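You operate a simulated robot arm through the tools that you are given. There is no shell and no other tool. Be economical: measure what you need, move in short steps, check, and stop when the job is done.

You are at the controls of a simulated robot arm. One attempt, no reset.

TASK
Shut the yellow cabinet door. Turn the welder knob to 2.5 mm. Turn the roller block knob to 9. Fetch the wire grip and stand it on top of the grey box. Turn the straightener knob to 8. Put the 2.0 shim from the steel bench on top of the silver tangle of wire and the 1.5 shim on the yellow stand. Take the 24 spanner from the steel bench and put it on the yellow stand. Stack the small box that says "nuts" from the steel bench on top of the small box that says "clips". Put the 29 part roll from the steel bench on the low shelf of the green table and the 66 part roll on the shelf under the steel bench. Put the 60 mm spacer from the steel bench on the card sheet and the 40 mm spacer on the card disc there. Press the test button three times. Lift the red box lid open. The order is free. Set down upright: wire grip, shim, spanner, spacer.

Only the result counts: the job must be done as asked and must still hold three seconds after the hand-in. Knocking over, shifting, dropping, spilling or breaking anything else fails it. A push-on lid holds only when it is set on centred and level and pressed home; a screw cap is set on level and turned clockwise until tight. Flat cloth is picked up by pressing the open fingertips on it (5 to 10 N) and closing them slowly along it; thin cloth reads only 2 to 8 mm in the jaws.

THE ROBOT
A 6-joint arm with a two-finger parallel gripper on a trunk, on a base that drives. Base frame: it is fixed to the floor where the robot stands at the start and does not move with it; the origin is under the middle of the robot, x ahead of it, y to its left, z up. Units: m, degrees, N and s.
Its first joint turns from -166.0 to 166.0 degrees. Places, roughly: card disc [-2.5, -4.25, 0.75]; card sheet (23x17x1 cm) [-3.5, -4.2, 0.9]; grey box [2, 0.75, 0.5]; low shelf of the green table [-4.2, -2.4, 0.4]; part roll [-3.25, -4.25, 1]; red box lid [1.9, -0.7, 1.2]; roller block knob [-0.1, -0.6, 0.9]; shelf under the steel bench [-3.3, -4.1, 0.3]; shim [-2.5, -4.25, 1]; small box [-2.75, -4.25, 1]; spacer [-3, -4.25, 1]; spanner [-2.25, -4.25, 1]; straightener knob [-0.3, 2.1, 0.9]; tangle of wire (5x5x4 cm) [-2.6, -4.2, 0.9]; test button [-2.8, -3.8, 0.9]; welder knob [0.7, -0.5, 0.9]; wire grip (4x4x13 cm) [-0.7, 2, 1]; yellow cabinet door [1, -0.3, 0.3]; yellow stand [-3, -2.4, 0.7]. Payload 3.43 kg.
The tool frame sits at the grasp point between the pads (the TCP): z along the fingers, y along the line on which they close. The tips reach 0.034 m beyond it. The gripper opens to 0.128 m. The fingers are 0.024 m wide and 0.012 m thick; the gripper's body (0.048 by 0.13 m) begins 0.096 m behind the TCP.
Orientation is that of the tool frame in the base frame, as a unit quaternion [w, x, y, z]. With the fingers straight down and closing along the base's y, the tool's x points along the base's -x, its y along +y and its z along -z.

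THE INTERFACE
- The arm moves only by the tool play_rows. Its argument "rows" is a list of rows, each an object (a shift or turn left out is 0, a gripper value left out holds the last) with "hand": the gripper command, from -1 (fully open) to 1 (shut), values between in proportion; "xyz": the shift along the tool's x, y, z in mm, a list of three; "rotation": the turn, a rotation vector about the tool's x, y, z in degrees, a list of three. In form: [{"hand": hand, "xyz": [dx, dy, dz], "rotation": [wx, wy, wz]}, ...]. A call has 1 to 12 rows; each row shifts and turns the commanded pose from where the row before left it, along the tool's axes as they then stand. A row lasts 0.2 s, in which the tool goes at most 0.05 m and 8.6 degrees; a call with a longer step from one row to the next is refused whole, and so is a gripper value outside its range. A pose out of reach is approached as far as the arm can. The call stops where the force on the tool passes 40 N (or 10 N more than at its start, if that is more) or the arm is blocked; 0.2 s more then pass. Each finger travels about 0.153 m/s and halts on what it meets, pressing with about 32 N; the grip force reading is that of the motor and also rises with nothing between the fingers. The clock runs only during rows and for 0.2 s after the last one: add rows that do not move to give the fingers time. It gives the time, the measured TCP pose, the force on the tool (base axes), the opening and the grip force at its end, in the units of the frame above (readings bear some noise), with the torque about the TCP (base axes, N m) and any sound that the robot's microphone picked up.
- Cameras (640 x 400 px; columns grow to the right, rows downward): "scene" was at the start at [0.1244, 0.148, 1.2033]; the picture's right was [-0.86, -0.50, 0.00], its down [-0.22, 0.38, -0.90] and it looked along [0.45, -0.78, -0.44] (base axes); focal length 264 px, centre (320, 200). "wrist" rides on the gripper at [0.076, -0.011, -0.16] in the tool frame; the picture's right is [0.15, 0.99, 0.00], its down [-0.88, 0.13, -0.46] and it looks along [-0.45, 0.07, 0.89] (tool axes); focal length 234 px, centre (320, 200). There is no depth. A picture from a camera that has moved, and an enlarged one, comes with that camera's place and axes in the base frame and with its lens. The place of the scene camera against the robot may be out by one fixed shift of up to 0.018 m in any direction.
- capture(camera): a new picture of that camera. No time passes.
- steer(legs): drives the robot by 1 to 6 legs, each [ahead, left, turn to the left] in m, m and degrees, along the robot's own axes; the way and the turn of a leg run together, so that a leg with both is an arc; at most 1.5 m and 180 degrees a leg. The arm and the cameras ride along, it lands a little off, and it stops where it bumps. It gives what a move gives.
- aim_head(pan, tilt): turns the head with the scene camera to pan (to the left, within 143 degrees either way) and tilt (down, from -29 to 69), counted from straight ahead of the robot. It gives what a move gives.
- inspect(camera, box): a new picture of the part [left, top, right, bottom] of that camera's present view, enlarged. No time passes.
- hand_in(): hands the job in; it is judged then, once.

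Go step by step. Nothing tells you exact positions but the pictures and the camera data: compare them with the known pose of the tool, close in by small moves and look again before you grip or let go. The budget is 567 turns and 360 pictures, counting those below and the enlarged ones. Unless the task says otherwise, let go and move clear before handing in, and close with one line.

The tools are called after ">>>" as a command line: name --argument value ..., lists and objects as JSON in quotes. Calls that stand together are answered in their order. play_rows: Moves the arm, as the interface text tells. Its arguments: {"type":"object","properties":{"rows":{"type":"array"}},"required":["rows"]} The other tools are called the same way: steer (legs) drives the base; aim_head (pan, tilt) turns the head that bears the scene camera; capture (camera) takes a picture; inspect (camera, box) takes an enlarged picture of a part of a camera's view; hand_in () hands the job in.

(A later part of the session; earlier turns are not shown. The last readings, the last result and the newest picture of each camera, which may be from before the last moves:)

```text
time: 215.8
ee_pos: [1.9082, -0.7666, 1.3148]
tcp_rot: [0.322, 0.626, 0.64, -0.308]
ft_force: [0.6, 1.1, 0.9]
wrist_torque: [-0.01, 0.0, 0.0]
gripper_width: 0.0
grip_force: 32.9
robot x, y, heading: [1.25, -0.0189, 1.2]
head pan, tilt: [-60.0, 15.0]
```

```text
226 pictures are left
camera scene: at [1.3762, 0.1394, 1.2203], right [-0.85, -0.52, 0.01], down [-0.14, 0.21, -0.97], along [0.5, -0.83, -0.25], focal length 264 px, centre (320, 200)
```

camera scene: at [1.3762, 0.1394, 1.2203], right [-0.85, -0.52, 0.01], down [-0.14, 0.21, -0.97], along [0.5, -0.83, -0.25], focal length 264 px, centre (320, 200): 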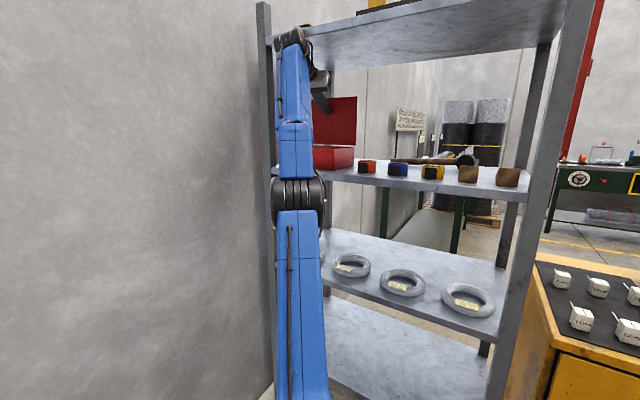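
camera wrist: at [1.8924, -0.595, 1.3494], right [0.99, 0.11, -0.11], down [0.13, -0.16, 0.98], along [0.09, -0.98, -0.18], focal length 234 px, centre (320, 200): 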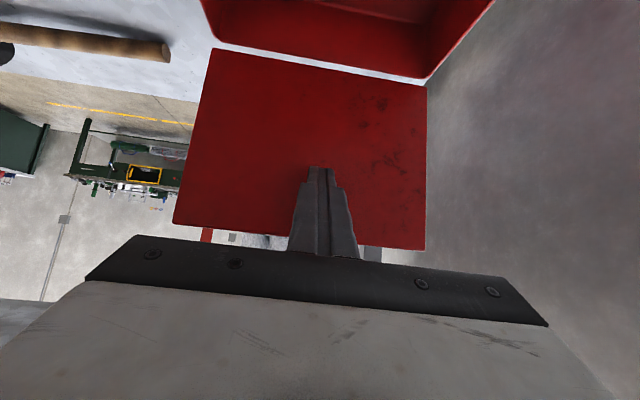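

The wrist is touching the top shelf's front edge. I level the tool by ~20° (lowering the wrist) and push further.

>>> play_rows --rows '[{"rotation": [0, -6, 0]}, {"rotation": [0, -6, 0]}, {"rotation": [0, -6, 0]}, {"rotation": [0, -4, 0]}, {}]'

>>> play_rows --rows '[{"xyz": [-2, 0, 8]}, {"xyz": [-2, 0, 8]}, {"xyz": [-2, 0, 8]}, {}]'

>>> capture --camera "wrist"

>>> capture --camera "scene"

```text
time: 217.0
ee_pos: [1.9051, -0.7784, 1.31]
tcp_rot: [0.434, 0.559, 0.567, -0.42]
ft_force: [0.1, -0.8, -0.2]
wrist_torque: [-0.03, -0.02, 0.01]
gripper_width: 0.0001
grip_force: 32.6
robot x, y, heading: [1.2521, -0.0218, 1.6]
head pan, tilt: [-60.0, 15.0]
```

```text
time: 217.7
ee_pos: [1.9064, -0.7934, 1.3114]
tcp_rot: [0.434, 0.56, 0.568, -0.419]
ft_force: [-1.9, 17.8, -2.7]
wrist_torque: [0.08, 0.0, -0.15]
gripper_width: 0.0
grip_force: 32.8
robot x, y, heading: [1.2546, -0.0161, 1.1]
head pan, tilt: [-60.0, 15.0]
stopped in row 3: the force on the tool passed its limit at 59 N (the readings are from after the stop); the commanded pose is now the measured one
```

```text
225 pictures are left
camera wrist: at [1.893, -0.6198, 1.2801], right [0.99, 0.06, -0.13], down [0.12, 0.2, 0.97], along [0.09, -0.98, 0.19], focal length 234 px, centre (320, 200)
```

wrist: 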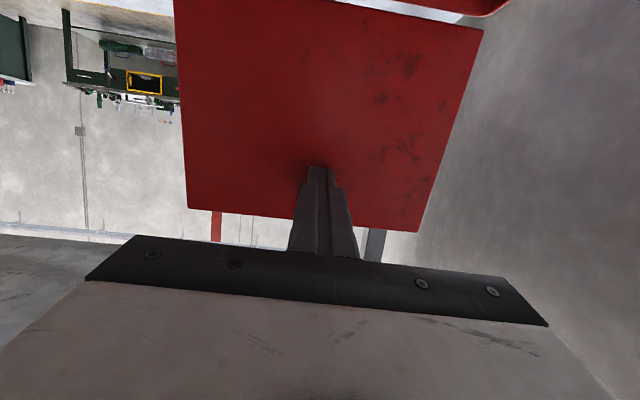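

```text
224 pictures are left
camera scene: at [1.3737, 0.1329, 1.2214], right [-0.85, -0.52, 0.0], down [-0.13, 0.22, -0.97], along [0.5, -0.83, -0.26], focal length 264 px, centre (320, 200)
```

scene: 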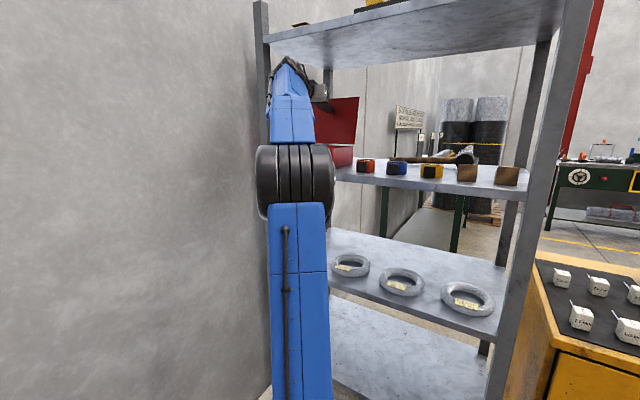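

The lid reached its stop at ~104°. Withdraw straight back and check it stays.

>>> play_rows --rows '[{"xyz": [5, 0, -20]}, {"xyz": [10, 0, -39]}, {"xyz": [10, 0, -39]}, {"xyz": [10, 0, -39]}, {"xyz": [10, 0, -39]}, {"xyz": [10, 0, -39]}, {"xyz": [10, 0, -39]}, {"xyz": [10, 0, -39]}, {"xyz": [10, 0, -39]}, {"xyz": [10, 0, -39]}]'

>>> capture --camera "wrist"

```text
time: 219.9
ee_pos: [1.9004, -0.4106, 1.321]
tcp_rot: [0.433, 0.561, 0.568, -0.419]
ft_force: [1.1, 0.4, -0.8]
wrist_torque: [0.01, 0.01, -0.01]
gripper_width: 0.0001
grip_force: 32.7
robot x, y, heading: [1.2474, -0.0184, 1.7]
head pan, tilt: [-60.0, 15.0]
```

```text
223 pictures are left
camera wrist: at [1.8861, -0.2373, 1.2916], right [0.99, 0.06, -0.13], down [0.12, 0.2, 0.97], along [0.08, -0.98, 0.19], focal length 234 px, centre (320, 200)
```

wrist: 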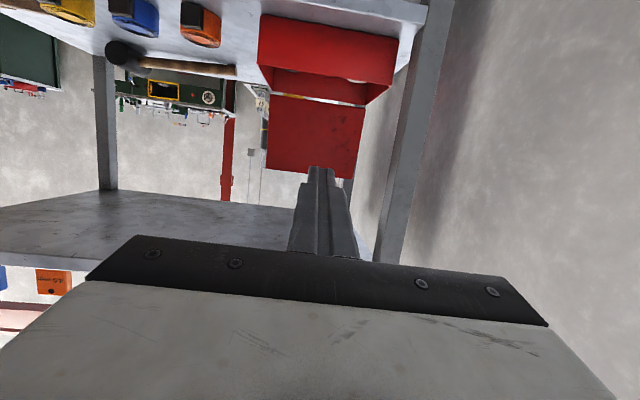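

Lid stays open. Now head for the steel bench area; I back out to open floor and survey the route.

>>> steer --legs '[[-0.1, 0.3, 0], [-1.3, 0.1, 0], [-0.7, 0, 0]]'

>>> aim_head --pan -120 --tilt 20

>>> capture --camera "scene"

```text
time: 231.3
ee_pos: [-0.161, -0.0759, 1.3223]
tcp_rot: [0.43, 0.565, 0.563, -0.423]
ft_force: [0.9, 0.2, -0.6]
wrist_torque: [0.0, 0.04, 0.0]
gripper_width: 0.0002
grip_force: 33.2
robot x, y, heading: [-0.8051, 0.3251, 0.6]
head pan, tilt: [-60.0, 15.0]
```

```text
time: 232.6
ee_pos: [-0.1618, -0.0765, 1.3219]
tcp_rot: [0.429, 0.566, 0.563, -0.422]
ft_force: [-0.4, -0.3, 0.2]
wrist_torque: [-0.02, -0.01, -0.01]
gripper_width: 0.0
grip_force: 32.8
robot x, y, heading: [-0.8015, 0.3318, 0.3]
head pan, tilt: [-120.0, 20.0]
```

```text
222 pictures are left
camera scene: at [-0.7724, 0.4752, 1.2134], right [-0.87, 0.49, 0.0], down [0.17, 0.3, -0.94], along [-0.46, -0.82, -0.34], focal length 264 px, centre (320, 200)
```

scene: 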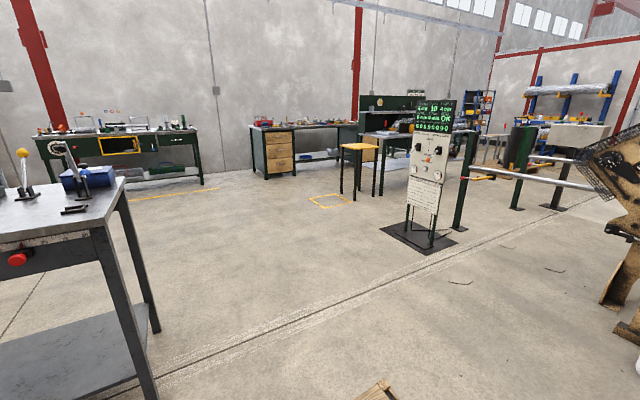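

The steel bench (wood drawers) is ahead at y≈-4.2 with free floor in between. Drive down a clear lane at x≈-1.35.

>>> steer --legs '[[-0.55, 0, 0], [0, -1.5, 0], [0, -1.5, 0]]'

>>> aim_head --pan -125 --tilt 20

>>> capture --camera "scene"

```text
time: 249.9
ee_pos: [-0.6409, -3.0688, 1.3226]
tcp_rot: [0.434, 0.559, 0.57, -0.417]
ft_force: [0.9, -0.4, -0.4]
wrist_torque: [0.0, 0.0, 0.01]
gripper_width: 0.0003
grip_force: 33.6
robot x, y, heading: [-1.2898, -2.6792, 1.5]
head pan, tilt: [-120.0, 20.0]
```

```text
time: 250.6
ee_pos: [-0.6395, -3.0685, 1.3228]
tcp_rot: [0.434, 0.559, 0.569, -0.418]
ft_force: [-0.6, -0.9, 0.5]
wrist_torque: [0.0, 0.03, 0.0]
gripper_width: 0.0
grip_force: 33.1
robot x, y, heading: [-1.292, -2.6778, 1.8]
head pan, tilt: [-125.0, 20.0]
```

```text
221 pictures are left
camera scene: at [-1.27, -2.528, 1.2134], right [-0.84, 0.55, 0.0], down [0.19, 0.29, -0.94], along [-0.52, -0.79, -0.34], focal length 264 px, centre (320, 200)
```

scene: 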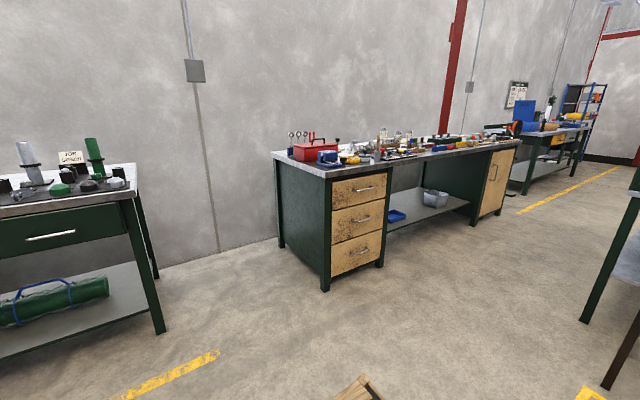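

Steel bench front is at y≈-3.78. I drive alongside it to survey the tabletop.

>>> steer --legs '[[-1.2, 0, -1.8], [0, -0.7, 0]]'

>>> aim_head --pan -105 --tilt 25

>>> capture --camera "scene"

```text
time: 255.9
ee_pos: [-1.7651, -3.1111, 1.3229]
tcp_rot: [0.425, 0.574, 0.554, -0.428]
ft_force: [0.1, -0.1, 0.4]
wrist_torque: [-0.02, -0.05, 0.0]
gripper_width: 0.0
grip_force: 33.5
robot x, y, heading: [-2.3949, -2.6883, -1.2]
head pan, tilt: [-125.0, 20.0]
stopped in leg 1: the robot was blocked; the commanded pose is now the measured one
```

```text
time: 256.7
ee_pos: [-1.7684, -3.1108, 1.3231]
tcp_rot: [0.426, 0.573, 0.554, -0.428]
ft_force: [0.2, -0.1, 0.0]
wrist_torque: [0.0, 0.0, -0.01]
gripper_width: 0.0002
grip_force: 32.9
robot x, y, heading: [-2.3984, -2.69, -1.2]
head pan, tilt: [-105.0, 25.0]
```

```text
220 pictures are left
camera scene: at [-2.3383, -2.5524, 1.2053], right [-0.96, 0.28, 0.0], down [0.12, 0.41, -0.91], along [-0.25, -0.87, -0.42], focal length 264 px, centre (320, 200)
```

scene: 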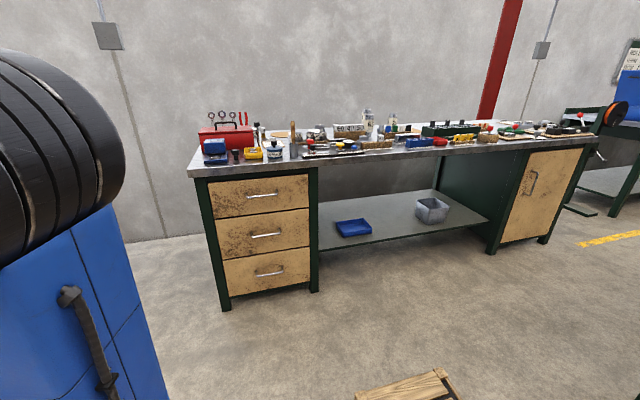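

I was blocked behind: the rear likely touched the yellow stand. I check it.

>>> steer --legs '[[0.1, 0, 0]]'

>>> aim_head --pan -143 --tilt 35

>>> capture --camera "scene"

>>> aim_head --pan 143 --tilt 35

>>> capture --camera "scene"

```text
time: 257.9
ee_pos: [-1.6646, -3.1151, 1.3241]
tcp_rot: [0.425, 0.574, 0.554, -0.428]
ft_force: [-0.3, -0.2, -0.3]
wrist_torque: [0.0, 0.01, -0.01]
gripper_width: 0.0002
grip_force: 33.6
robot x, y, heading: [-2.2942, -2.6938, -1.1]
head pan, tilt: [-105.0, 25.0]
```

```text
time: 258.9
ee_pos: [-1.6653, -3.1153, 1.3243]
tcp_rot: [0.425, 0.574, 0.553, -0.429]
ft_force: [0.2, -0.1, -0.4]
wrist_torque: [0.0, 0.0, -0.01]
gripper_width: 0.0
grip_force: 33.4
robot x, y, heading: [-2.2918, -2.6928, -1.6]
head pan, tilt: [-143.0, 35.0]
```

```text
219 pictures are left
camera scene: at [-2.2807, -2.5179, 1.1896], right [-0.58, 0.81, 0.0], down [0.47, 0.33, -0.82], along [-0.67, -0.48, -0.57], focal length 264 px, centre (320, 200)
```

scene: 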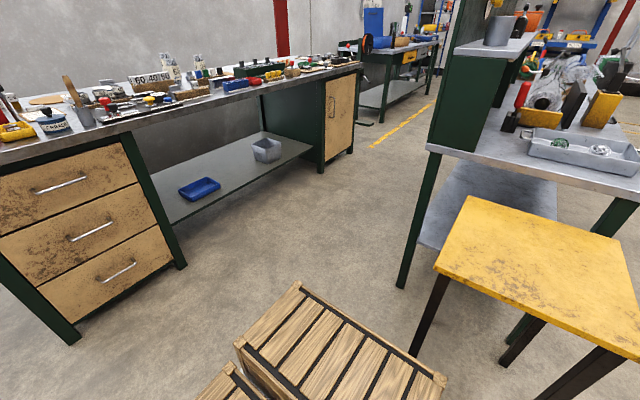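

```text
time: 262.9
ee_pos: [-1.6651, -3.1145, 1.3225]
tcp_rot: [0.424, 0.574, 0.554, -0.428]
ft_force: [0.0, 0.0, -0.2]
wrist_torque: [0.01, 0.0, -0.01]
gripper_width: 0.0001
grip_force: 32.7
robot x, y, heading: [-2.2915, -2.693, -1.4]
head pan, tilt: [143.0, 35.0]
```

```text
218 pictures are left
camera scene: at [-2.2782, -2.4118, 1.1895], right [0.62, 0.78, 0.0], down [0.45, -0.36, -0.82], along [-0.64, 0.51, -0.57], focal length 264 px, centre (320, 200)
```

scene: 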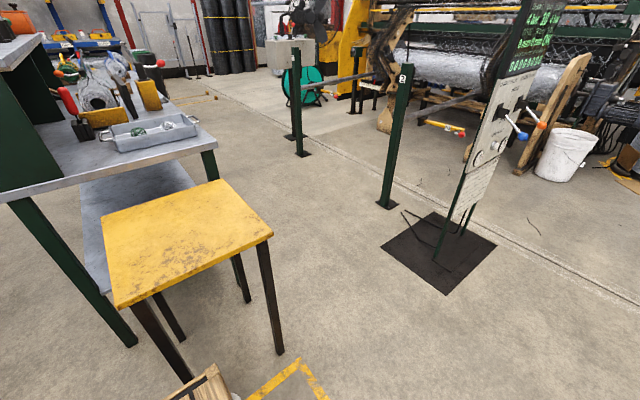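

The stand is where the task says (top x -3.17…-2.78, y -2.54…-2.18); no visible shift. Now drive into the lane along the bench.

>>> steer --legs '[[0, -0.68, 1.4]]'

>>> aim_head --pan -95 --tilt 28

>>> capture --camera "scene"

```text
time: 266.5
ee_pos: [-1.6839, -3.7713, 1.3228]
tcp_rot: [0.424, 0.575, 0.552, -0.43]
ft_force: [0.6, 1.6, -0.3]
wrist_torque: [0.0, 0.03, 0.01]
gripper_width: 0.0
grip_force: 32.4
robot x, y, heading: [-2.3118, -3.3476, -1.7]
head pan, tilt: [143.0, 35.0]
```

```text
time: 269.9
ee_pos: [-1.684, -3.7728, 1.3242]
tcp_rot: [0.424, 0.575, 0.552, -0.43]
ft_force: [0.2, -0.6, 0.6]
wrist_torque: [0.02, 0.01, 0.0]
gripper_width: 0.0
grip_force: 33.0
robot x, y, heading: [-2.309, -3.3484, -1.5]
head pan, tilt: [-95.0, 28.0]
```

```text
217 pictures are left
camera scene: at [-2.2356, -3.2126, 1.2005], right [-0.99, 0.11, 0.0], down [0.05, 0.47, -0.88], along [-0.1, -0.88, -0.47], focal length 264 px, centre (320, 200)
```

scene: 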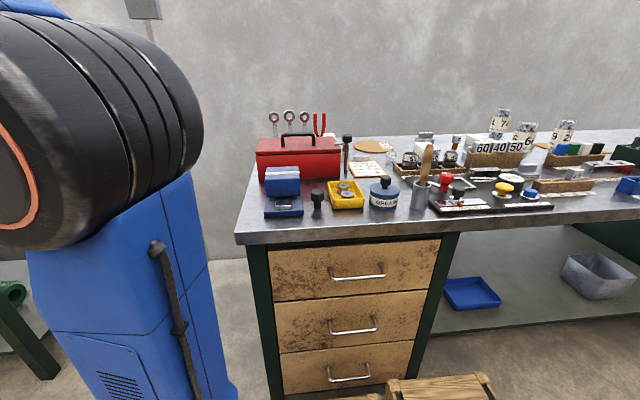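

>>> inspect --camera "scene" --box '[240, 100, 440, 225]'

>>> inspect --camera "scene" --box '[390, 100, 540, 220]'

>>> inspect --camera "scene" --box '[480, 100, 640, 220]'

```text
3.20 times, centred on (340, 162) of scene
camera zoom: at [-2.2356, -3.2126, 1.2005], right [-0.99, 0.11, 0.0], down [0.05, 0.47, -0.88], along [-0.1, -0.88, -0.47], focal length 846 px, centre (256, 320)
```

zoom: 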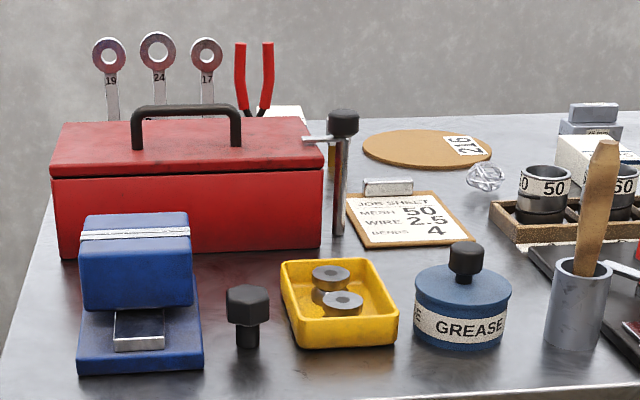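

```text
3.33 times, centred on (465, 160) of scene
camera zoom: at [-2.2356, -3.2126, 1.2005], right [-0.99, 0.11, 0.0], down [0.05, 0.47, -0.88], along [-0.1, -0.88, -0.47], focal length 882 px, centre (-163, 333)
```

zoom: 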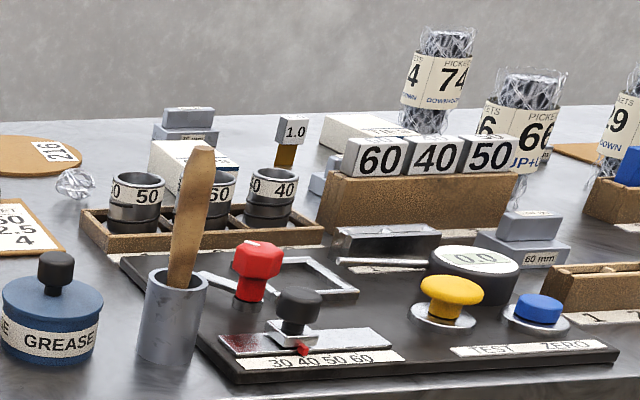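

```text
3.33 times, centred on (560, 160) of scene
camera zoom: at [-2.2356, -3.2126, 1.2005], right [-0.99, 0.11, 0.0], down [0.05, 0.47, -0.88], along [-0.1, -0.88, -0.47], focal length 882 px, centre (-480, 333)
```

zoom: 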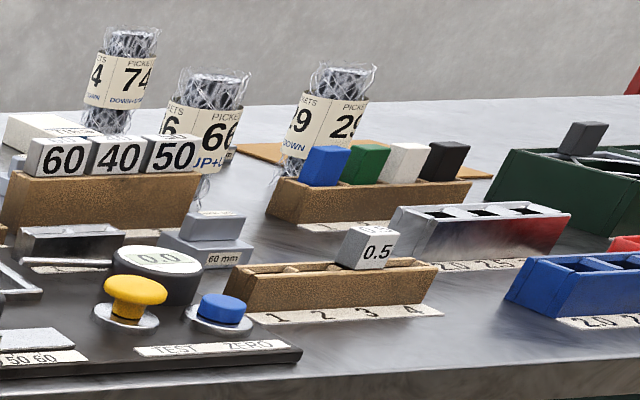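

Lots of items. I move to x≈-2.95 to view the middle of the bench more squarely.

>>> steer --legs '[[-0.6, 0, 1.5]]'

>>> aim_head --pan -90 --tilt 32

>>> inspect --camera "scene" --box '[160, 40, 400, 190]'

>>> inspect --camera "scene" --box '[320, 40, 560, 190]'

>>> capture --camera "scene"

```text
time: 273.3
ee_pos: [-2.2786, -3.7433, 1.3238]
tcp_rot: [0.431, 0.566, 0.562, -0.423]
ft_force: [0.2, -0.6, -0.3]
wrist_torque: [-0.03, -0.01, 0.01]
gripper_width: 0.0
grip_force: 32.5
robot x, y, heading: [-2.9182, -3.3401, 0.2]
head pan, tilt: [-95.0, 28.0]
```

```text
time: 274.0
ee_pos: [-2.2784, -3.7441, 1.3233]
tcp_rot: [0.431, 0.566, 0.562, -0.422]
ft_force: [-0.4, -0.2, -0.4]
wrist_torque: [0.0, 0.02, 0.0]
gripper_width: 0.0001
grip_force: 32.4
robot x, y, heading: [-2.916, -3.3381, 0.3]
head pan, tilt: [-90.0, 32.0]
```

```text
2.67 times, centred on (280, 115) of scene
camera zoom: at [-2.8409, -3.2021, 1.1942], right [-1.0, -0.01, 0.0], down [0.0, 0.53, -0.85], along [0.0, -0.85, -0.53], focal length 705 px, centre (427, 427)
```

zoom: 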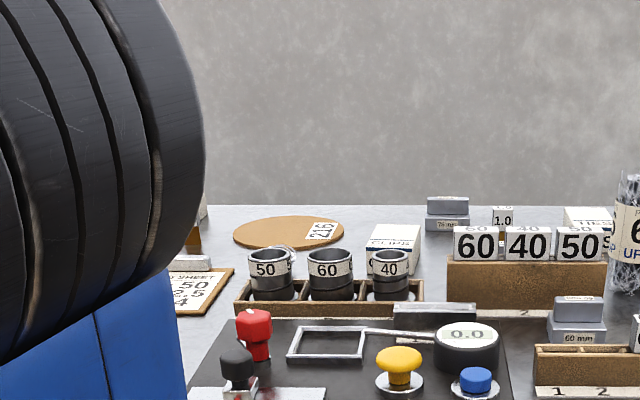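

```text
2.67 times, centred on (440, 115) of scene
camera zoom: at [-2.8409, -3.2021, 1.1942], right [-1.0, -0.01, 0.0], down [0.0, 0.53, -0.85], along [0.0, -0.85, -0.53], focal length 705 px, centre (0, 427)
```

zoom: 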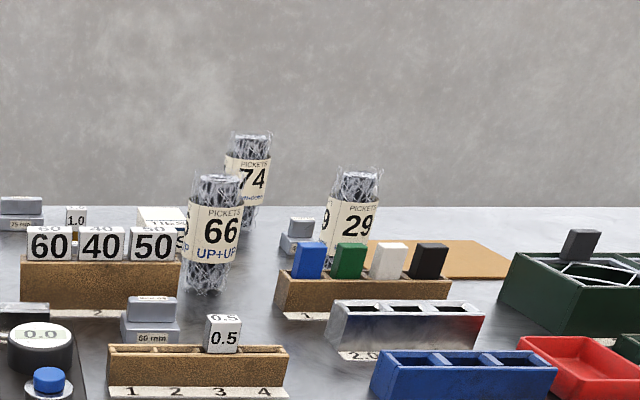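

```text
211 pictures are left
camera scene: at [-2.8409, -3.2021, 1.1942], right [-1.0, -0.01, 0.0], down [0.0, 0.53, -0.85], along [0.0, -0.85, -0.53], focal length 264 px, centre (320, 200)
```

scene: 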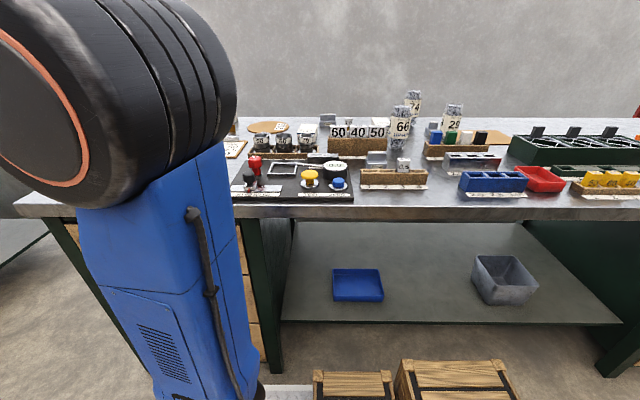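

>>> inspect --camera "scene" --box '[305, 95, 345, 135]'

>>> inspect --camera "scene" --box '[340, 100, 400, 150]'

>>> inspect --camera "scene" --box '[355, 140, 445, 195]'

>>> inspect --camera "scene" --box '[395, 90, 515, 165]'

>>> inspect --camera "scene" --box '[450, 110, 640, 205]'

```text
10.00 times, centred on (325, 115) of scene
camera zoom: at [-2.8409, -3.2021, 1.1942], right [-1.0, -0.01, 0.0], down [0.0, 0.53, -0.85], along [0.0, -0.85, -0.53], focal length 2644 px, centre (270, 1050)
```

zoom: 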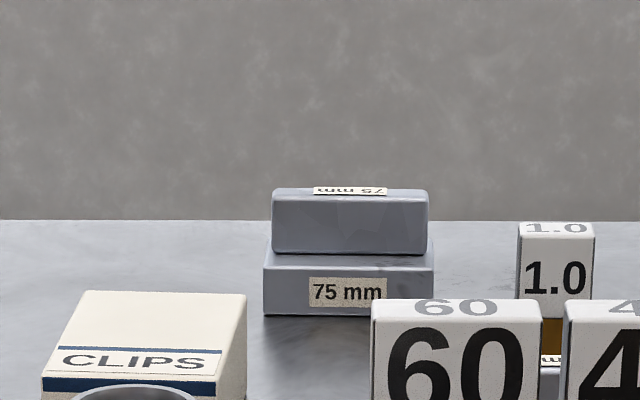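

```text
8.00 times, centred on (370, 125) of scene
camera zoom: at [-2.8409, -3.2021, 1.1942], right [-1.0, -0.01, 0.0], down [0.0, 0.53, -0.85], along [0.0, -0.85, -0.53], focal length 2116 px, centre (-80, 800)
```

zoom: 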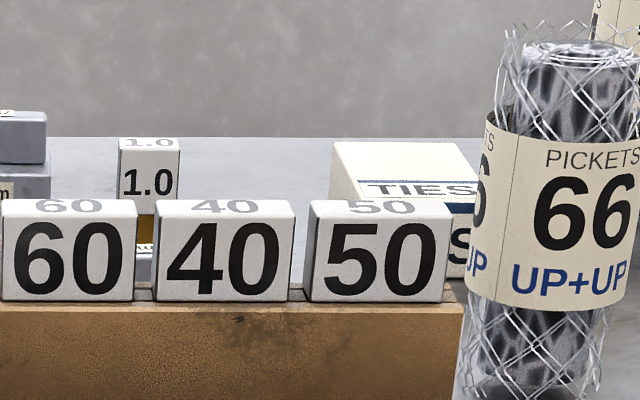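

```text
7.11 times, centred on (400, 168) of scene
camera zoom: at [-2.8409, -3.2021, 1.1942], right [-1.0, -0.01, 0.0], down [0.0, 0.53, -0.85], along [0.0, -0.85, -0.53], focal length 1880 px, centre (-249, 431)
```

zoom: 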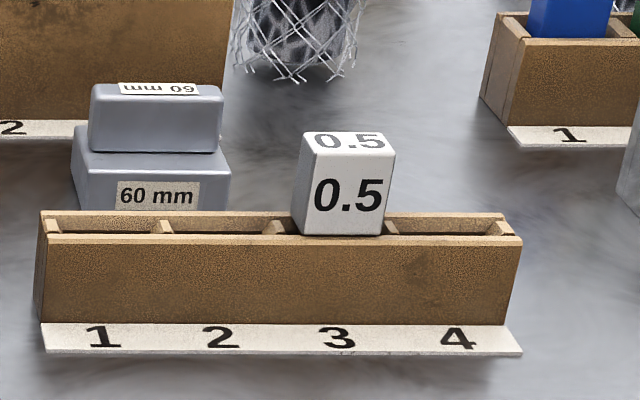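

```text
5.33 times, centred on (455, 128) of scene
camera zoom: at [-2.8409, -3.2021, 1.1942], right [-1.0, -0.01, 0.0], down [0.0, 0.53, -0.85], along [0.0, -0.85, -0.53], focal length 1410 px, centre (-400, 587)
```

zoom: 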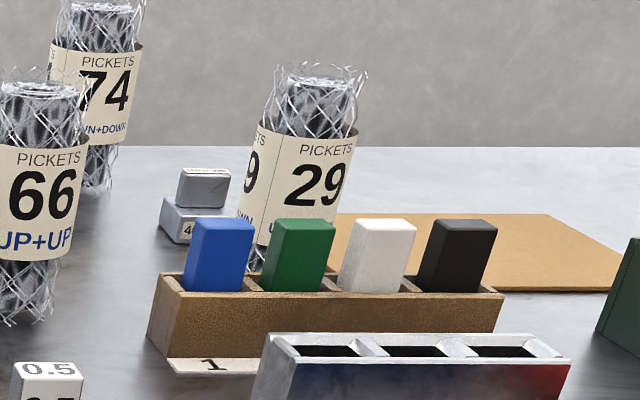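

```text
3.37 times, centred on (545, 158) of scene
camera zoom: at [-2.8409, -3.2021, 1.1942], right [-1.0, -0.01, 0.0], down [0.0, 0.53, -0.85], along [0.0, -0.85, -0.53], focal length 891 px, centre (-438, 343)
```

zoom: 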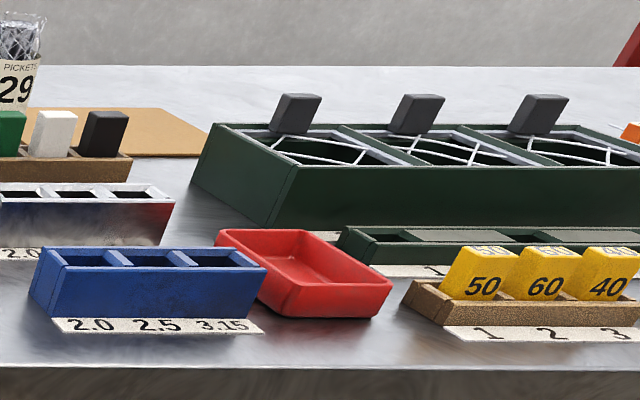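

Spacers are the grey stepped blocks ("60 mm", "40 mm", "75 mm"); "CLIPS" box found. I move back toward x≈-2.45 to find the shims and the NUTS box.

>>> steer --legs '[[0.35, 0, 0]]'

>>> aim_head --pan -92 --tilt 32

>>> inspect --camera "scene" --box '[200, 60, 440, 210]'

>>> inspect --camera "scene" --box '[270, 90, 370, 150]'

```text
time: 276.2
ee_pos: [-1.9269, -3.745, 1.3233]
tcp_rot: [0.43, 0.567, 0.561, -0.424]
ft_force: [-0.4, 0.0, 0.0]
wrist_torque: [0.0, -0.02, 0.0]
gripper_width: 0.0001
grip_force: 33.1
robot x, y, heading: [-2.5679, -3.3373, 0.1]
head pan, tilt: [-90.0, 32.0]
```

```text
time: 276.9
ee_pos: [-1.9274, -3.7454, 1.3239]
tcp_rot: [0.431, 0.566, 0.561, -0.423]
ft_force: [-1.0, -0.9, -0.1]
wrist_torque: [0.03, -0.03, 0.01]
gripper_width: 0.0001
grip_force: 33.0
robot x, y, heading: [-2.5655, -3.3408, 0.3]
head pan, tilt: [-92.0, 32.0]
```

```text
2.67 times, centred on (320, 135) of scene
camera zoom: at [-2.4904, -3.2009, 1.1942], right [-1.0, 0.03, 0.0], down [0.02, 0.53, -0.85], along [-0.03, -0.85, -0.53], focal length 705 px, centre (320, 373)
```

zoom: 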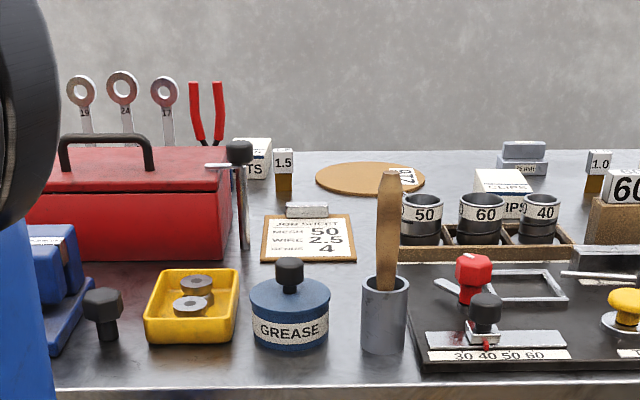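

```text
6.40 times, centred on (320, 120) of scene
camera zoom: at [-2.4904, -3.2009, 1.1942], right [-1.0, 0.03, 0.0], down [0.02, 0.53, -0.85], along [-0.03, -0.85, -0.53], focal length 1692 px, centre (320, 712)
```

zoom: 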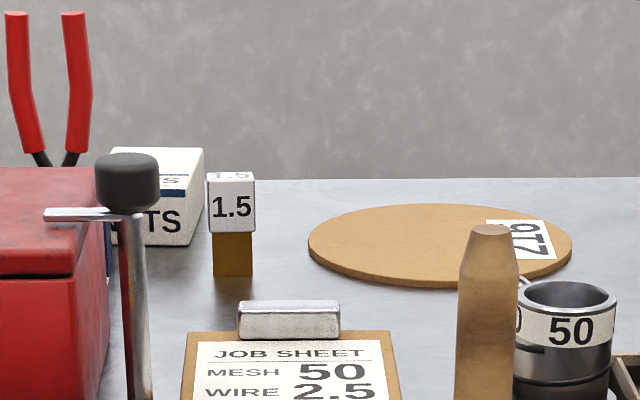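

Found the 1.5 shim, NUTS box, CLIPS box, disc and wire tangle; the 2.0 shim is still hidden. I bring the tool to point down and use the wrist camera for an overview.

>>> play_rows --rows '[{"rotation": [0, 8.5, 0], "xyz": [30, 0, 0]}, {"rotation": [0, 8.5, 0], "xyz": [30, 0, 0]}, {"rotation": [0, 8.5, 0], "xyz": [30, 0, 0]}, {"rotation": [0, 8.5, 0], "xyz": [30, 0, 0]}, {"rotation": [0, 8.5, 0]}, {"rotation": [0, 8.5, 0]}, {"rotation": [0, 8.5, 0]}, {"rotation": [0, 8.5, 0]}, {"rotation": [0, 8, 0]}, {}]'

>>> play_rows --rows '[{"xyz": [0, -48, 0]}, {"xyz": [0, -48, 0]}, {"xyz": [0, -48, 0]}, {"xyz": [0, -48, 0]}, {"xyz": [0, -48, 0]}, {"xyz": [0, -48, 0]}, {"xyz": [0, -48, 0]}, {"xyz": [0, -48, 0]}, {"xyz": [0, -48, 0]}, {"xyz": [0, -48, 0]}, {"xyz": [0, -48, 0]}]'

>>> capture --camera "wrist"

```text
time: 279.1
ee_pos: [-1.9278, -3.6876, 1.1718]
tcp_rot: [-0.001, 0.707, 0.707, 0.017]
ft_force: [-0.3, 0.5, -0.4]
wrist_torque: [-0.02, -0.04, -0.01]
gripper_width: 0.0
grip_force: 32.9
out of reach, approached as far as the arm can: row 8, 9
robot x, y, heading: [-2.5683, -3.3399, 0.1]
head pan, tilt: [-92.0, 32.0]
```

```text
time: 281.5
ee_pos: [-2.4547, -3.6873, 1.1418]
tcp_rot: [-0.007, 0.707, 0.707, 0.015]
ft_force: [0.7, 0.2, 0.6]
wrist_torque: [-0.06, 0.01, 0.01]
gripper_width: 0.0001
grip_force: 33.0
out of reach, approached as far as the arm can: row 2, 3, 4, 5, 6, 7
robot x, y, heading: [-2.5614, -3.3409, 0.4]
head pan, tilt: [-92.0, 32.0]
```

```text
203 pictures are left
camera wrist: at [-2.4682, -3.6179, 1.3033], right [0.99, 0.15, 0.02], down [0.13, -0.89, 0.43], along [0.08, -0.42, -0.9], focal length 234 px, centre (320, 200)
```

wrist: 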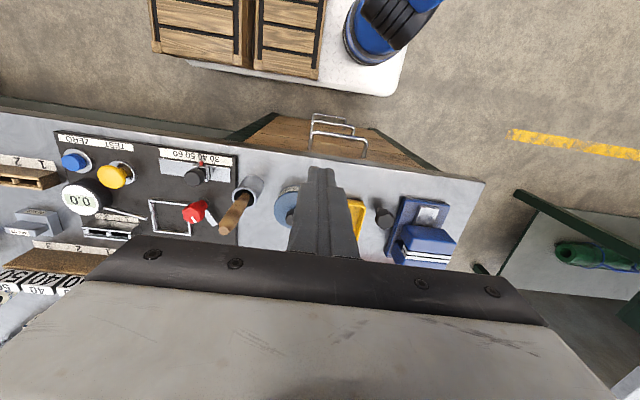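

>>> capture --camera "scene"

```text
202 pictures are left
camera scene: at [-2.4903, -3.2007, 1.1942], right [-1.0, 0.03, 0.0], down [0.02, 0.53, -0.85], along [-0.03, -0.85, -0.53], focal length 264 px, centre (320, 200)
```

scene: 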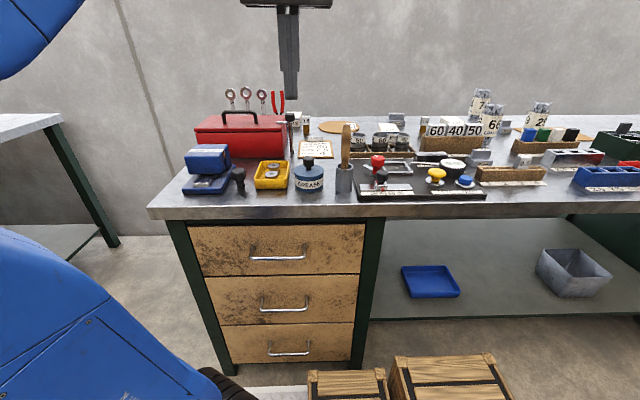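

>>> steer --legs '[[-0.75, 0, 0]]'

>>> aim_head --pan -80 --tilt 28

>>> capture --camera "scene"

>>> inspect --camera "scene" --box '[100, 90, 320, 210]'

```text
time: 285.6
ee_pos: [-3.2256, -3.6897, 1.142]
tcp_rot: [-0.006, 0.707, 0.707, 0.015]
ft_force: [0.6, 0.0, -0.3]
wrist_torque: [0.0, 0.01, 0.0]
gripper_width: 0.0002
grip_force: 32.6
robot x, y, heading: [-3.3368, -3.3416, 0.1]
head pan, tilt: [-92.0, 32.0]
```

```text
time: 286.4
ee_pos: [-3.2252, -3.6896, 1.1441]
tcp_rot: [-0.007, 0.707, 0.707, 0.015]
ft_force: [-0.2, -0.6, -0.2]
wrist_torque: [0.01, 0.0, -0.04]
gripper_width: 0.0
grip_force: 33.8
robot x, y, heading: [-3.3395, -3.3379, -0.1]
head pan, tilt: [-80.0, 28.0]
```

```text
201 pictures are left
camera scene: at [-3.2418, -3.2027, 1.2005], right [-0.98, -0.17, 0.0], down [-0.08, 0.46, -0.88], along [0.15, -0.87, -0.47], focal length 264 px, centre (320, 200)
```

scene: 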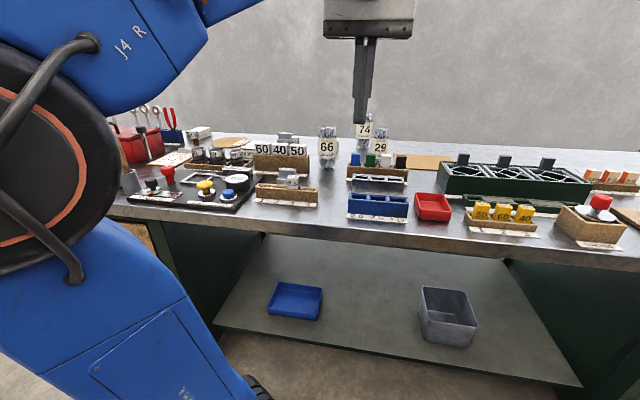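

```text
2.91 times, centred on (210, 150) of scene
camera zoom: at [-3.2418, -3.2027, 1.2005], right [-0.98, -0.17, 0.0], down [-0.08, 0.46, -0.88], along [0.15, -0.87, -0.47], focal length 769 px, centre (640, 346)
```

zoom: 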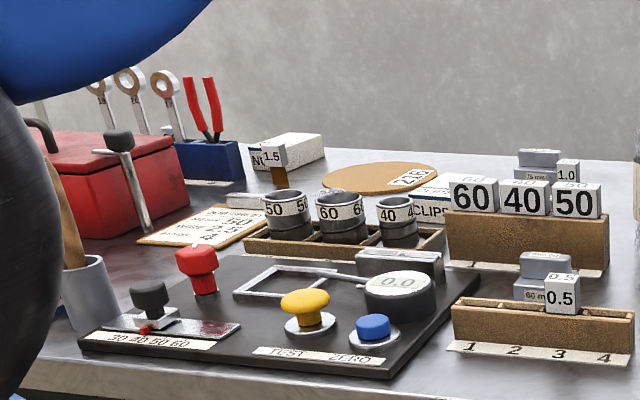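

>>> inspect --camera "scene" --box '[310, 100, 460, 220]'

>>> inspect --camera "scene" --box '[420, 120, 640, 250]'

>>> aim_head --pan -115 --tilt 28

>>> capture --camera "scene"

```text
3.33 times, centred on (385, 160) of scene
camera zoom: at [-3.2418, -3.2027, 1.2005], right [-0.98, -0.17, 0.0], down [-0.08, 0.46, -0.88], along [0.15, -0.87, -0.47], focal length 882 px, centre (103, 333)
```

zoom: 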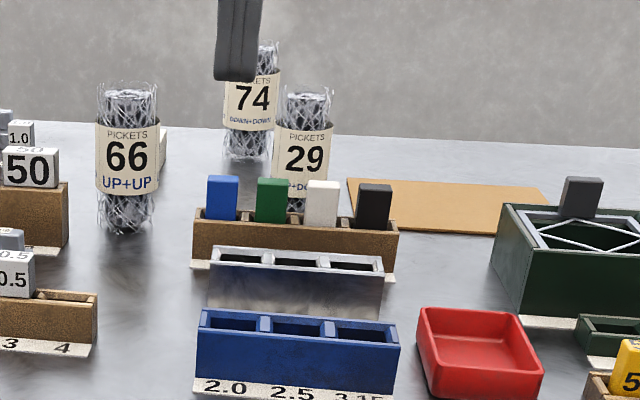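

```text
2.91 times, centred on (530, 185) of scene
camera zoom: at [-3.2418, -3.2027, 1.2005], right [-0.98, -0.17, 0.0], down [-0.08, 0.46, -0.88], along [0.15, -0.87, -0.47], focal length 769 px, centre (-291, 244)
```

zoom: 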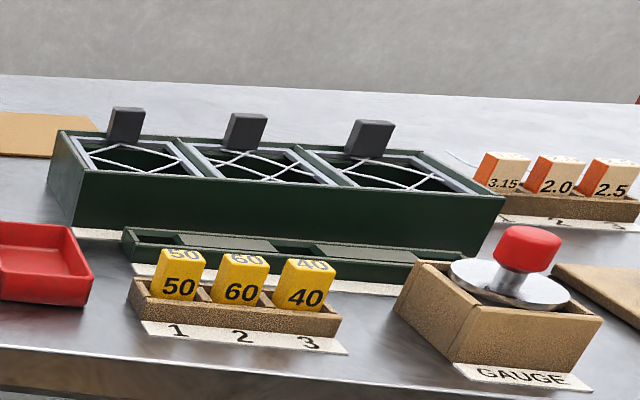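

```text
time: 287.4
ee_pos: [-3.2257, -3.6889, 1.1425]
tcp_rot: [-0.008, 0.708, 0.706, 0.015]
ft_force: [-0.2, -0.7, -0.3]
wrist_torque: [0.05, 0.04, -0.02]
gripper_width: 0.0001
grip_force: 32.8
robot x, y, heading: [-3.3349, -3.3415, 0.3]
head pan, tilt: [-115.0, 28.0]
```

```text
197 pictures are left
camera scene: at [-3.2961, -3.1956, 1.2005], right [-0.91, 0.42, 0.0], down [0.2, 0.43, -0.88], along [-0.37, -0.8, -0.47], focal length 264 px, centre (320, 200)
```

scene: 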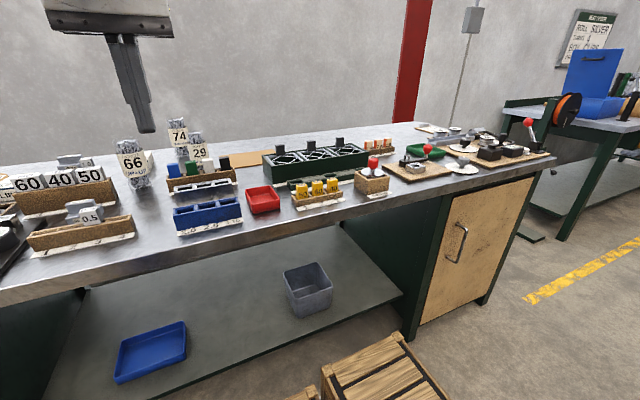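

The 2.0 shim is still unseen. I scan from above with the wrist camera around x≈-2.6.

>>> steer --legs '[[0.6, 0, 0]]'

>>> play_rows --rows '[{"hand": 1, "xyz": [-47, 0, 0]}, {"xyz": [-47, 0, 0]}, {"xyz": [-47, 0, 0]}, {"xyz": [-47, 0, 0]}, {"xyz": [-47, 0, 0]}, {"xyz": [-47, 0, 0]}, {"xyz": [-40, 0, 0]}, {}]'

>>> capture --camera "wrist"

```text
time: 290.8
ee_pos: [-2.6303, -3.6882, 1.1422]
tcp_rot: [-0.007, 0.707, 0.707, 0.015]
ft_force: [0.6, 0.0, 0.0]
wrist_torque: [-0.01, -0.05, -0.01]
gripper_width: 0.0
grip_force: 33.2
robot x, y, heading: [-2.7382, -3.3409, -0.2]
head pan, tilt: [-115.0, 28.0]
```

```text
time: 292.6
ee_pos: [-2.6309, -4.0083, 1.1228]
tcp_rot: [-0.007, 0.707, 0.707, 0.014]
ft_force: [0.4, 0.2, 0.6]
wrist_torque: [0.01, -0.03, -0.01]
gripper_width: 0.0
grip_force: 33.3
out of reach, approached as far as the arm can: row 7
robot x, y, heading: [-2.7436, -3.3389, 0.1]
head pan, tilt: [-115.0, 28.0]
```

```text
196 pictures are left
camera wrist: at [-2.6443, -3.9377, 1.2838], right [0.99, 0.15, 0.02], down [0.12, -0.89, 0.43], along [0.08, -0.43, -0.9], focal length 234 px, centre (320, 200)
```

wrist: 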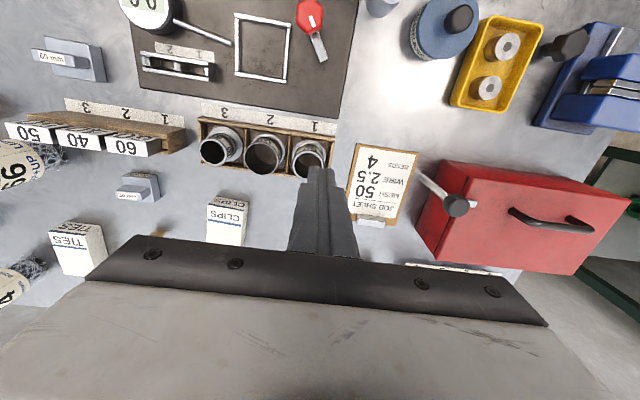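

>>> play_rows --rows '[{"rotation": [0, -8.3, 0]}, {"rotation": [0, -8.3, 0]}, {"rotation": [0, -8.3, 0]}, {"rotation": [0, -8.3, 0]}, {"rotation": [0, -8.3, 0]}, {"rotation": [0, -8.3, 0]}, {}]'

>>> capture --camera "wrist"

```text
time: 294.1
ee_pos: [-2.6316, -4.0078, 1.1246]
tcp_rot: [0.292, 0.649, 0.643, -0.285]
ft_force: [0.2, -0.7, -0.1]
wrist_torque: [0.02, 0.03, 0.0]
gripper_width: 0.0
grip_force: 32.5
robot x, y, heading: [-2.7366, -3.3386, -0.1]
head pan, tilt: [-115.0, 28.0]
```

```text
195 pictures are left
camera wrist: at [-2.6417, -3.8393, 1.1735], right [0.99, 0.1, -0.1], down [0.12, -0.25, 0.96], along [0.07, -0.96, -0.26], focal length 234 px, centre (320, 200)
```

wrist: 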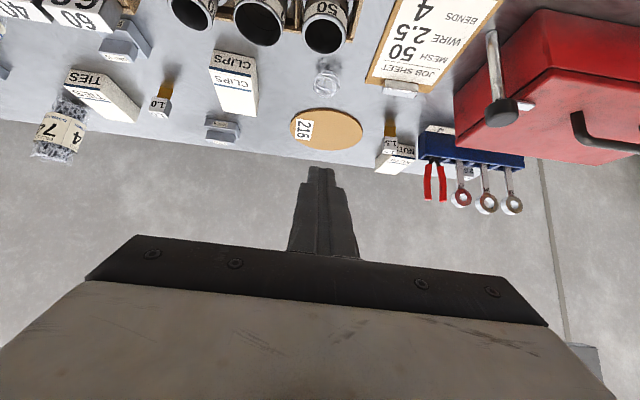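

>>> inspect --camera "wrist" --box '[0, 0, 240, 170]'

>>> inspect --camera "wrist" --box '[270, 40, 550, 220]'

```text
2.35 times, centred on (120, 85) of wrist
camera zoom: at [-2.6417, -3.8393, 1.1735], right [0.99, 0.1, -0.1], down [0.12, -0.25, 0.96], along [0.07, -0.96, -0.26], focal length 551 px, centre (791, 471)
```

zoom: 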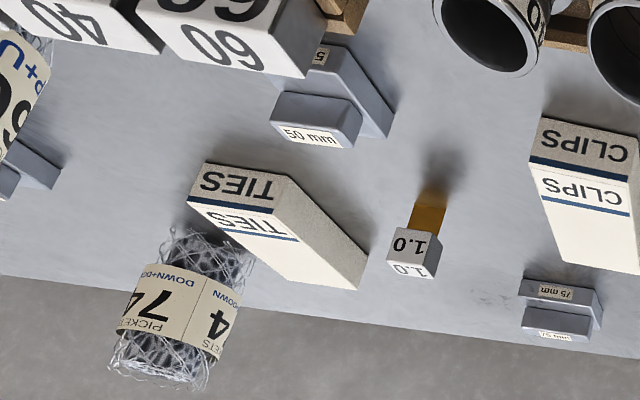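

```text
2.22 times, centred on (410, 130) of wrist
camera zoom: at [-2.6417, -3.8393, 1.1735], right [0.99, 0.1, -0.1], down [0.12, -0.25, 0.96], along [0.07, -0.96, -0.26], focal length 520 px, centre (120, 356)
```

zoom: 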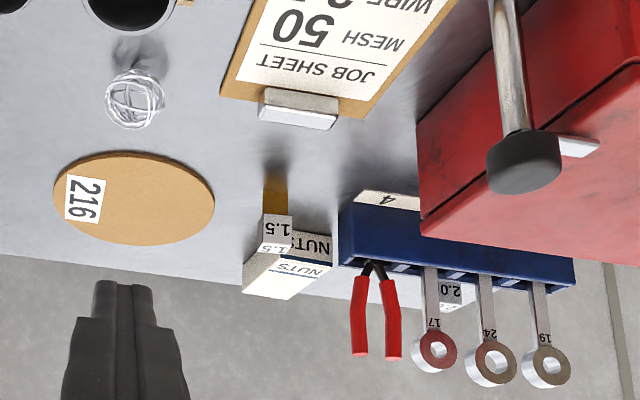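

The 2.0 shim stands just behind the blue spanner rack. All items are found now. First the test button (yellow, ≈(-2.78, -3.795)); I restore the tool to vertical and back the robot off for reach.

>>> play_rows --rows '[{"rotation": [0, 8.3, 0]}, {"rotation": [0, 8.3, 0]}, {"rotation": [0, 8.3, 0]}, {"rotation": [0, 8.3, 0]}, {"rotation": [0, 8.3, 0]}, {"rotation": [0, 7.3, 0]}, {}]'

>>> steer --legs '[[0, 0.24, 0]]'

>>> capture --camera "wrist"

```text
time: 295.8
ee_pos: [-2.6302, -4.0083, 1.1243]
tcp_rot: [-0.001, 0.708, 0.706, 0.01]
ft_force: [-0.2, -0.1, -0.1]
wrist_torque: [-0.03, 0.0, 0.01]
gripper_width: 0.0001
grip_force: 32.9
robot x, y, heading: [-2.7387, -3.3373, 0.2]
head pan, tilt: [-115.0, 28.0]
```

```text
time: 297.5
ee_pos: [-2.6285, -3.7695, 1.1237]
tcp_rot: [-0.001, 0.706, 0.708, 0.009]
ft_force: [0.3, 0.2, -0.1]
wrist_torque: [0.0, 0.01, 0.01]
gripper_width: 0.0001
grip_force: 33.1
robot x, y, heading: [-2.7437, -3.1014, 0.1]
head pan, tilt: [-115.0, 28.0]
```

```text
192 pictures are left
camera wrist: at [-2.6415, -3.6975, 1.2833], right [0.99, 0.15, 0.01], down [0.13, -0.89, 0.44], along [0.08, -0.44, -0.9], focal length 234 px, centre (320, 200)
```

wrist: 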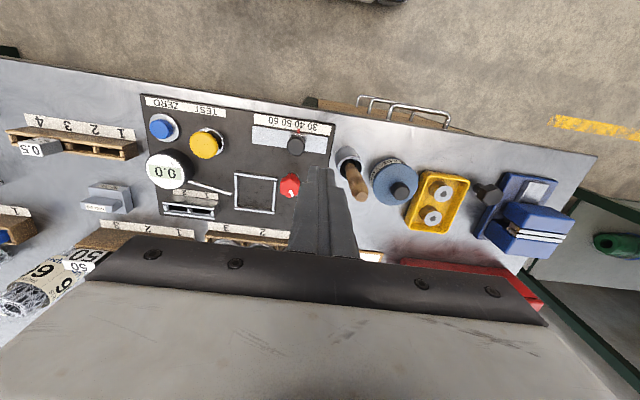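

>>> play_rows --rows '[{"xyz": [-9.6, -43.6, 0]}, {"xyz": [-9.6, -43.6, 0]}, {"xyz": [-9.6, -43.6, 0]}, {"xyz": [-9.6, -43.6, 0]}, {"xyz": [0, 0, 40]}, {"xyz": [0, 0, 40]}, {}]'

>>> capture --camera "wrist"

```text
time: 299.1
ee_pos: [-2.7968, -3.7926, 1.011]
tcp_rot: [-0.001, 0.707, 0.707, 0.009]
ft_force: [-0.4, 0.5, -0.3]
wrist_torque: [0.0, 0.0, -0.01]
gripper_width: 0.0
grip_force: 32.9
out of reach, approached as far as the arm can: row 2, 3, 4
robot x, y, heading: [-2.7426, -3.1012, 0.1]
head pan, tilt: [-115.0, 28.0]
```

```text
191 pictures are left
camera wrist: at [-2.8094, -3.7207, 1.1702], right [0.99, 0.15, 0.01], down [0.13, -0.89, 0.44], along [0.08, -0.44, -0.9], focal length 234 px, centre (320, 200)
```

wrist: 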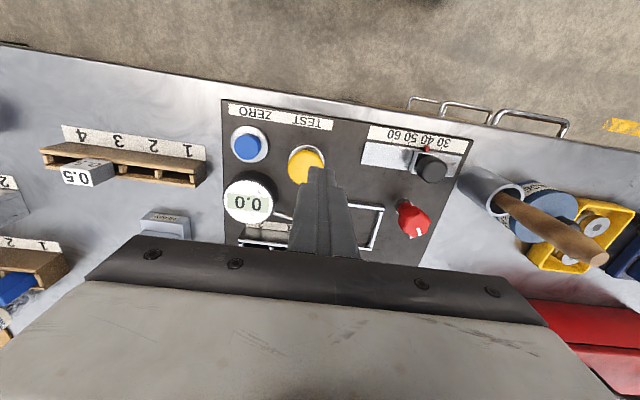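

Button at (-2.809, -3.806). Centre over it and descend slowly.

>>> play_rows --rows '[{"xyz": [-13, -12, 0]}, {"xyz": [0, 0, 30]}, {"xyz": [0, 0, 10]}, {}]'

>>> inspect --camera "wrist" --box '[240, 80, 400, 220]'

```text
time: 300.1
ee_pos: [-2.8066, -3.8055, 0.9708]
tcp_rot: [0.0, 0.706, 0.708, 0.008]
ft_force: [0.2, -0.5, 0.0]
wrist_torque: [0.02, 0.0, -0.01]
gripper_width: 0.0
grip_force: 33.0
robot x, y, heading: [-2.742, -3.1045, 0.8]
head pan, tilt: [-115.0, 28.0]
```

```text
2.86 times, centred on (320, 150) of wrist
camera zoom: at [-2.8203, -3.7325, 1.1302], right [0.99, 0.15, 0.01], down [0.13, -0.89, 0.44], along [0.08, -0.44, -0.9], focal length 669 px, centre (320, 343)
```

zoom: 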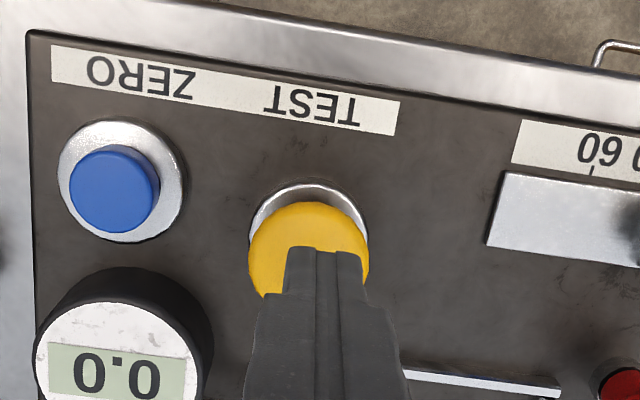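

>>> play_rows --rows '[{"xyz": [0, -3, 4]}, {"xyz": [0, 0, 4]}, {"xyz": [0, 0, 4]}, {}]'

>>> play_rows --rows '[{"xyz": [0, 0, 3]}, {"xyz": [0, 0, 3]}, {}]'

```text
time: 301.1
ee_pos: [-2.8082, -3.8063, 0.958]
tcp_rot: [-0.001, 0.706, 0.708, 0.009]
ft_force: [-0.5, -0.3, 0.4]
wrist_torque: [0.02, -0.04, 0.01]
gripper_width: 0.0
grip_force: 32.7
robot x, y, heading: [-2.742, -3.1029, 0.4]
head pan, tilt: [-115.0, 28.0]
```

```text
time: 301.9
ee_pos: [-2.8098, -3.8056, 0.9524]
tcp_rot: [0.0, 0.706, 0.708, 0.01]
ft_force: [0.0, -0.6, 0.0]
wrist_torque: [0.04, 0.03, 0.04]
gripper_width: 0.0
grip_force: 33.0
robot x, y, heading: [-2.7401, -3.0992, 0.2]
head pan, tilt: [-115.0, 28.0]
```

>>> play_rows --rows '[{"xyz": [0, 0, 3]}, {"xyz": [0, 0, 3]}, {"xyz": [0, 0, 3]}, {}]'

>>> play_rows --rows '[{"xyz": [0, 0, 3]}, {"xyz": [0, 0, 3]}, {}]'

```text
time: 302.9
ee_pos: [-2.8088, -3.804, 0.9416]
tcp_rot: [0.0, 0.707, 0.707, 0.009]
ft_force: [0.2, -0.3, 1.9]
wrist_torque: [-0.04, -0.02, 0.0]
gripper_width: 0.0002
grip_force: 33.0
robot x, y, heading: [-2.7415, -3.1039, 0.1]
head pan, tilt: [-115.0, 28.0]
heard: click
```

```text
time: 303.7
ee_pos: [-2.8091, -3.8044, 0.938]
tcp_rot: [0.001, 0.707, 0.707, 0.008]
ft_force: [-4.0, -3.5, 27.7]
wrist_torque: [-0.31, 0.12, -0.04]
gripper_width: 0.0
grip_force: 33.0
robot x, y, heading: [-2.7426, -3.1005, 0.4]
head pan, tilt: [-115.0, 28.0]
```

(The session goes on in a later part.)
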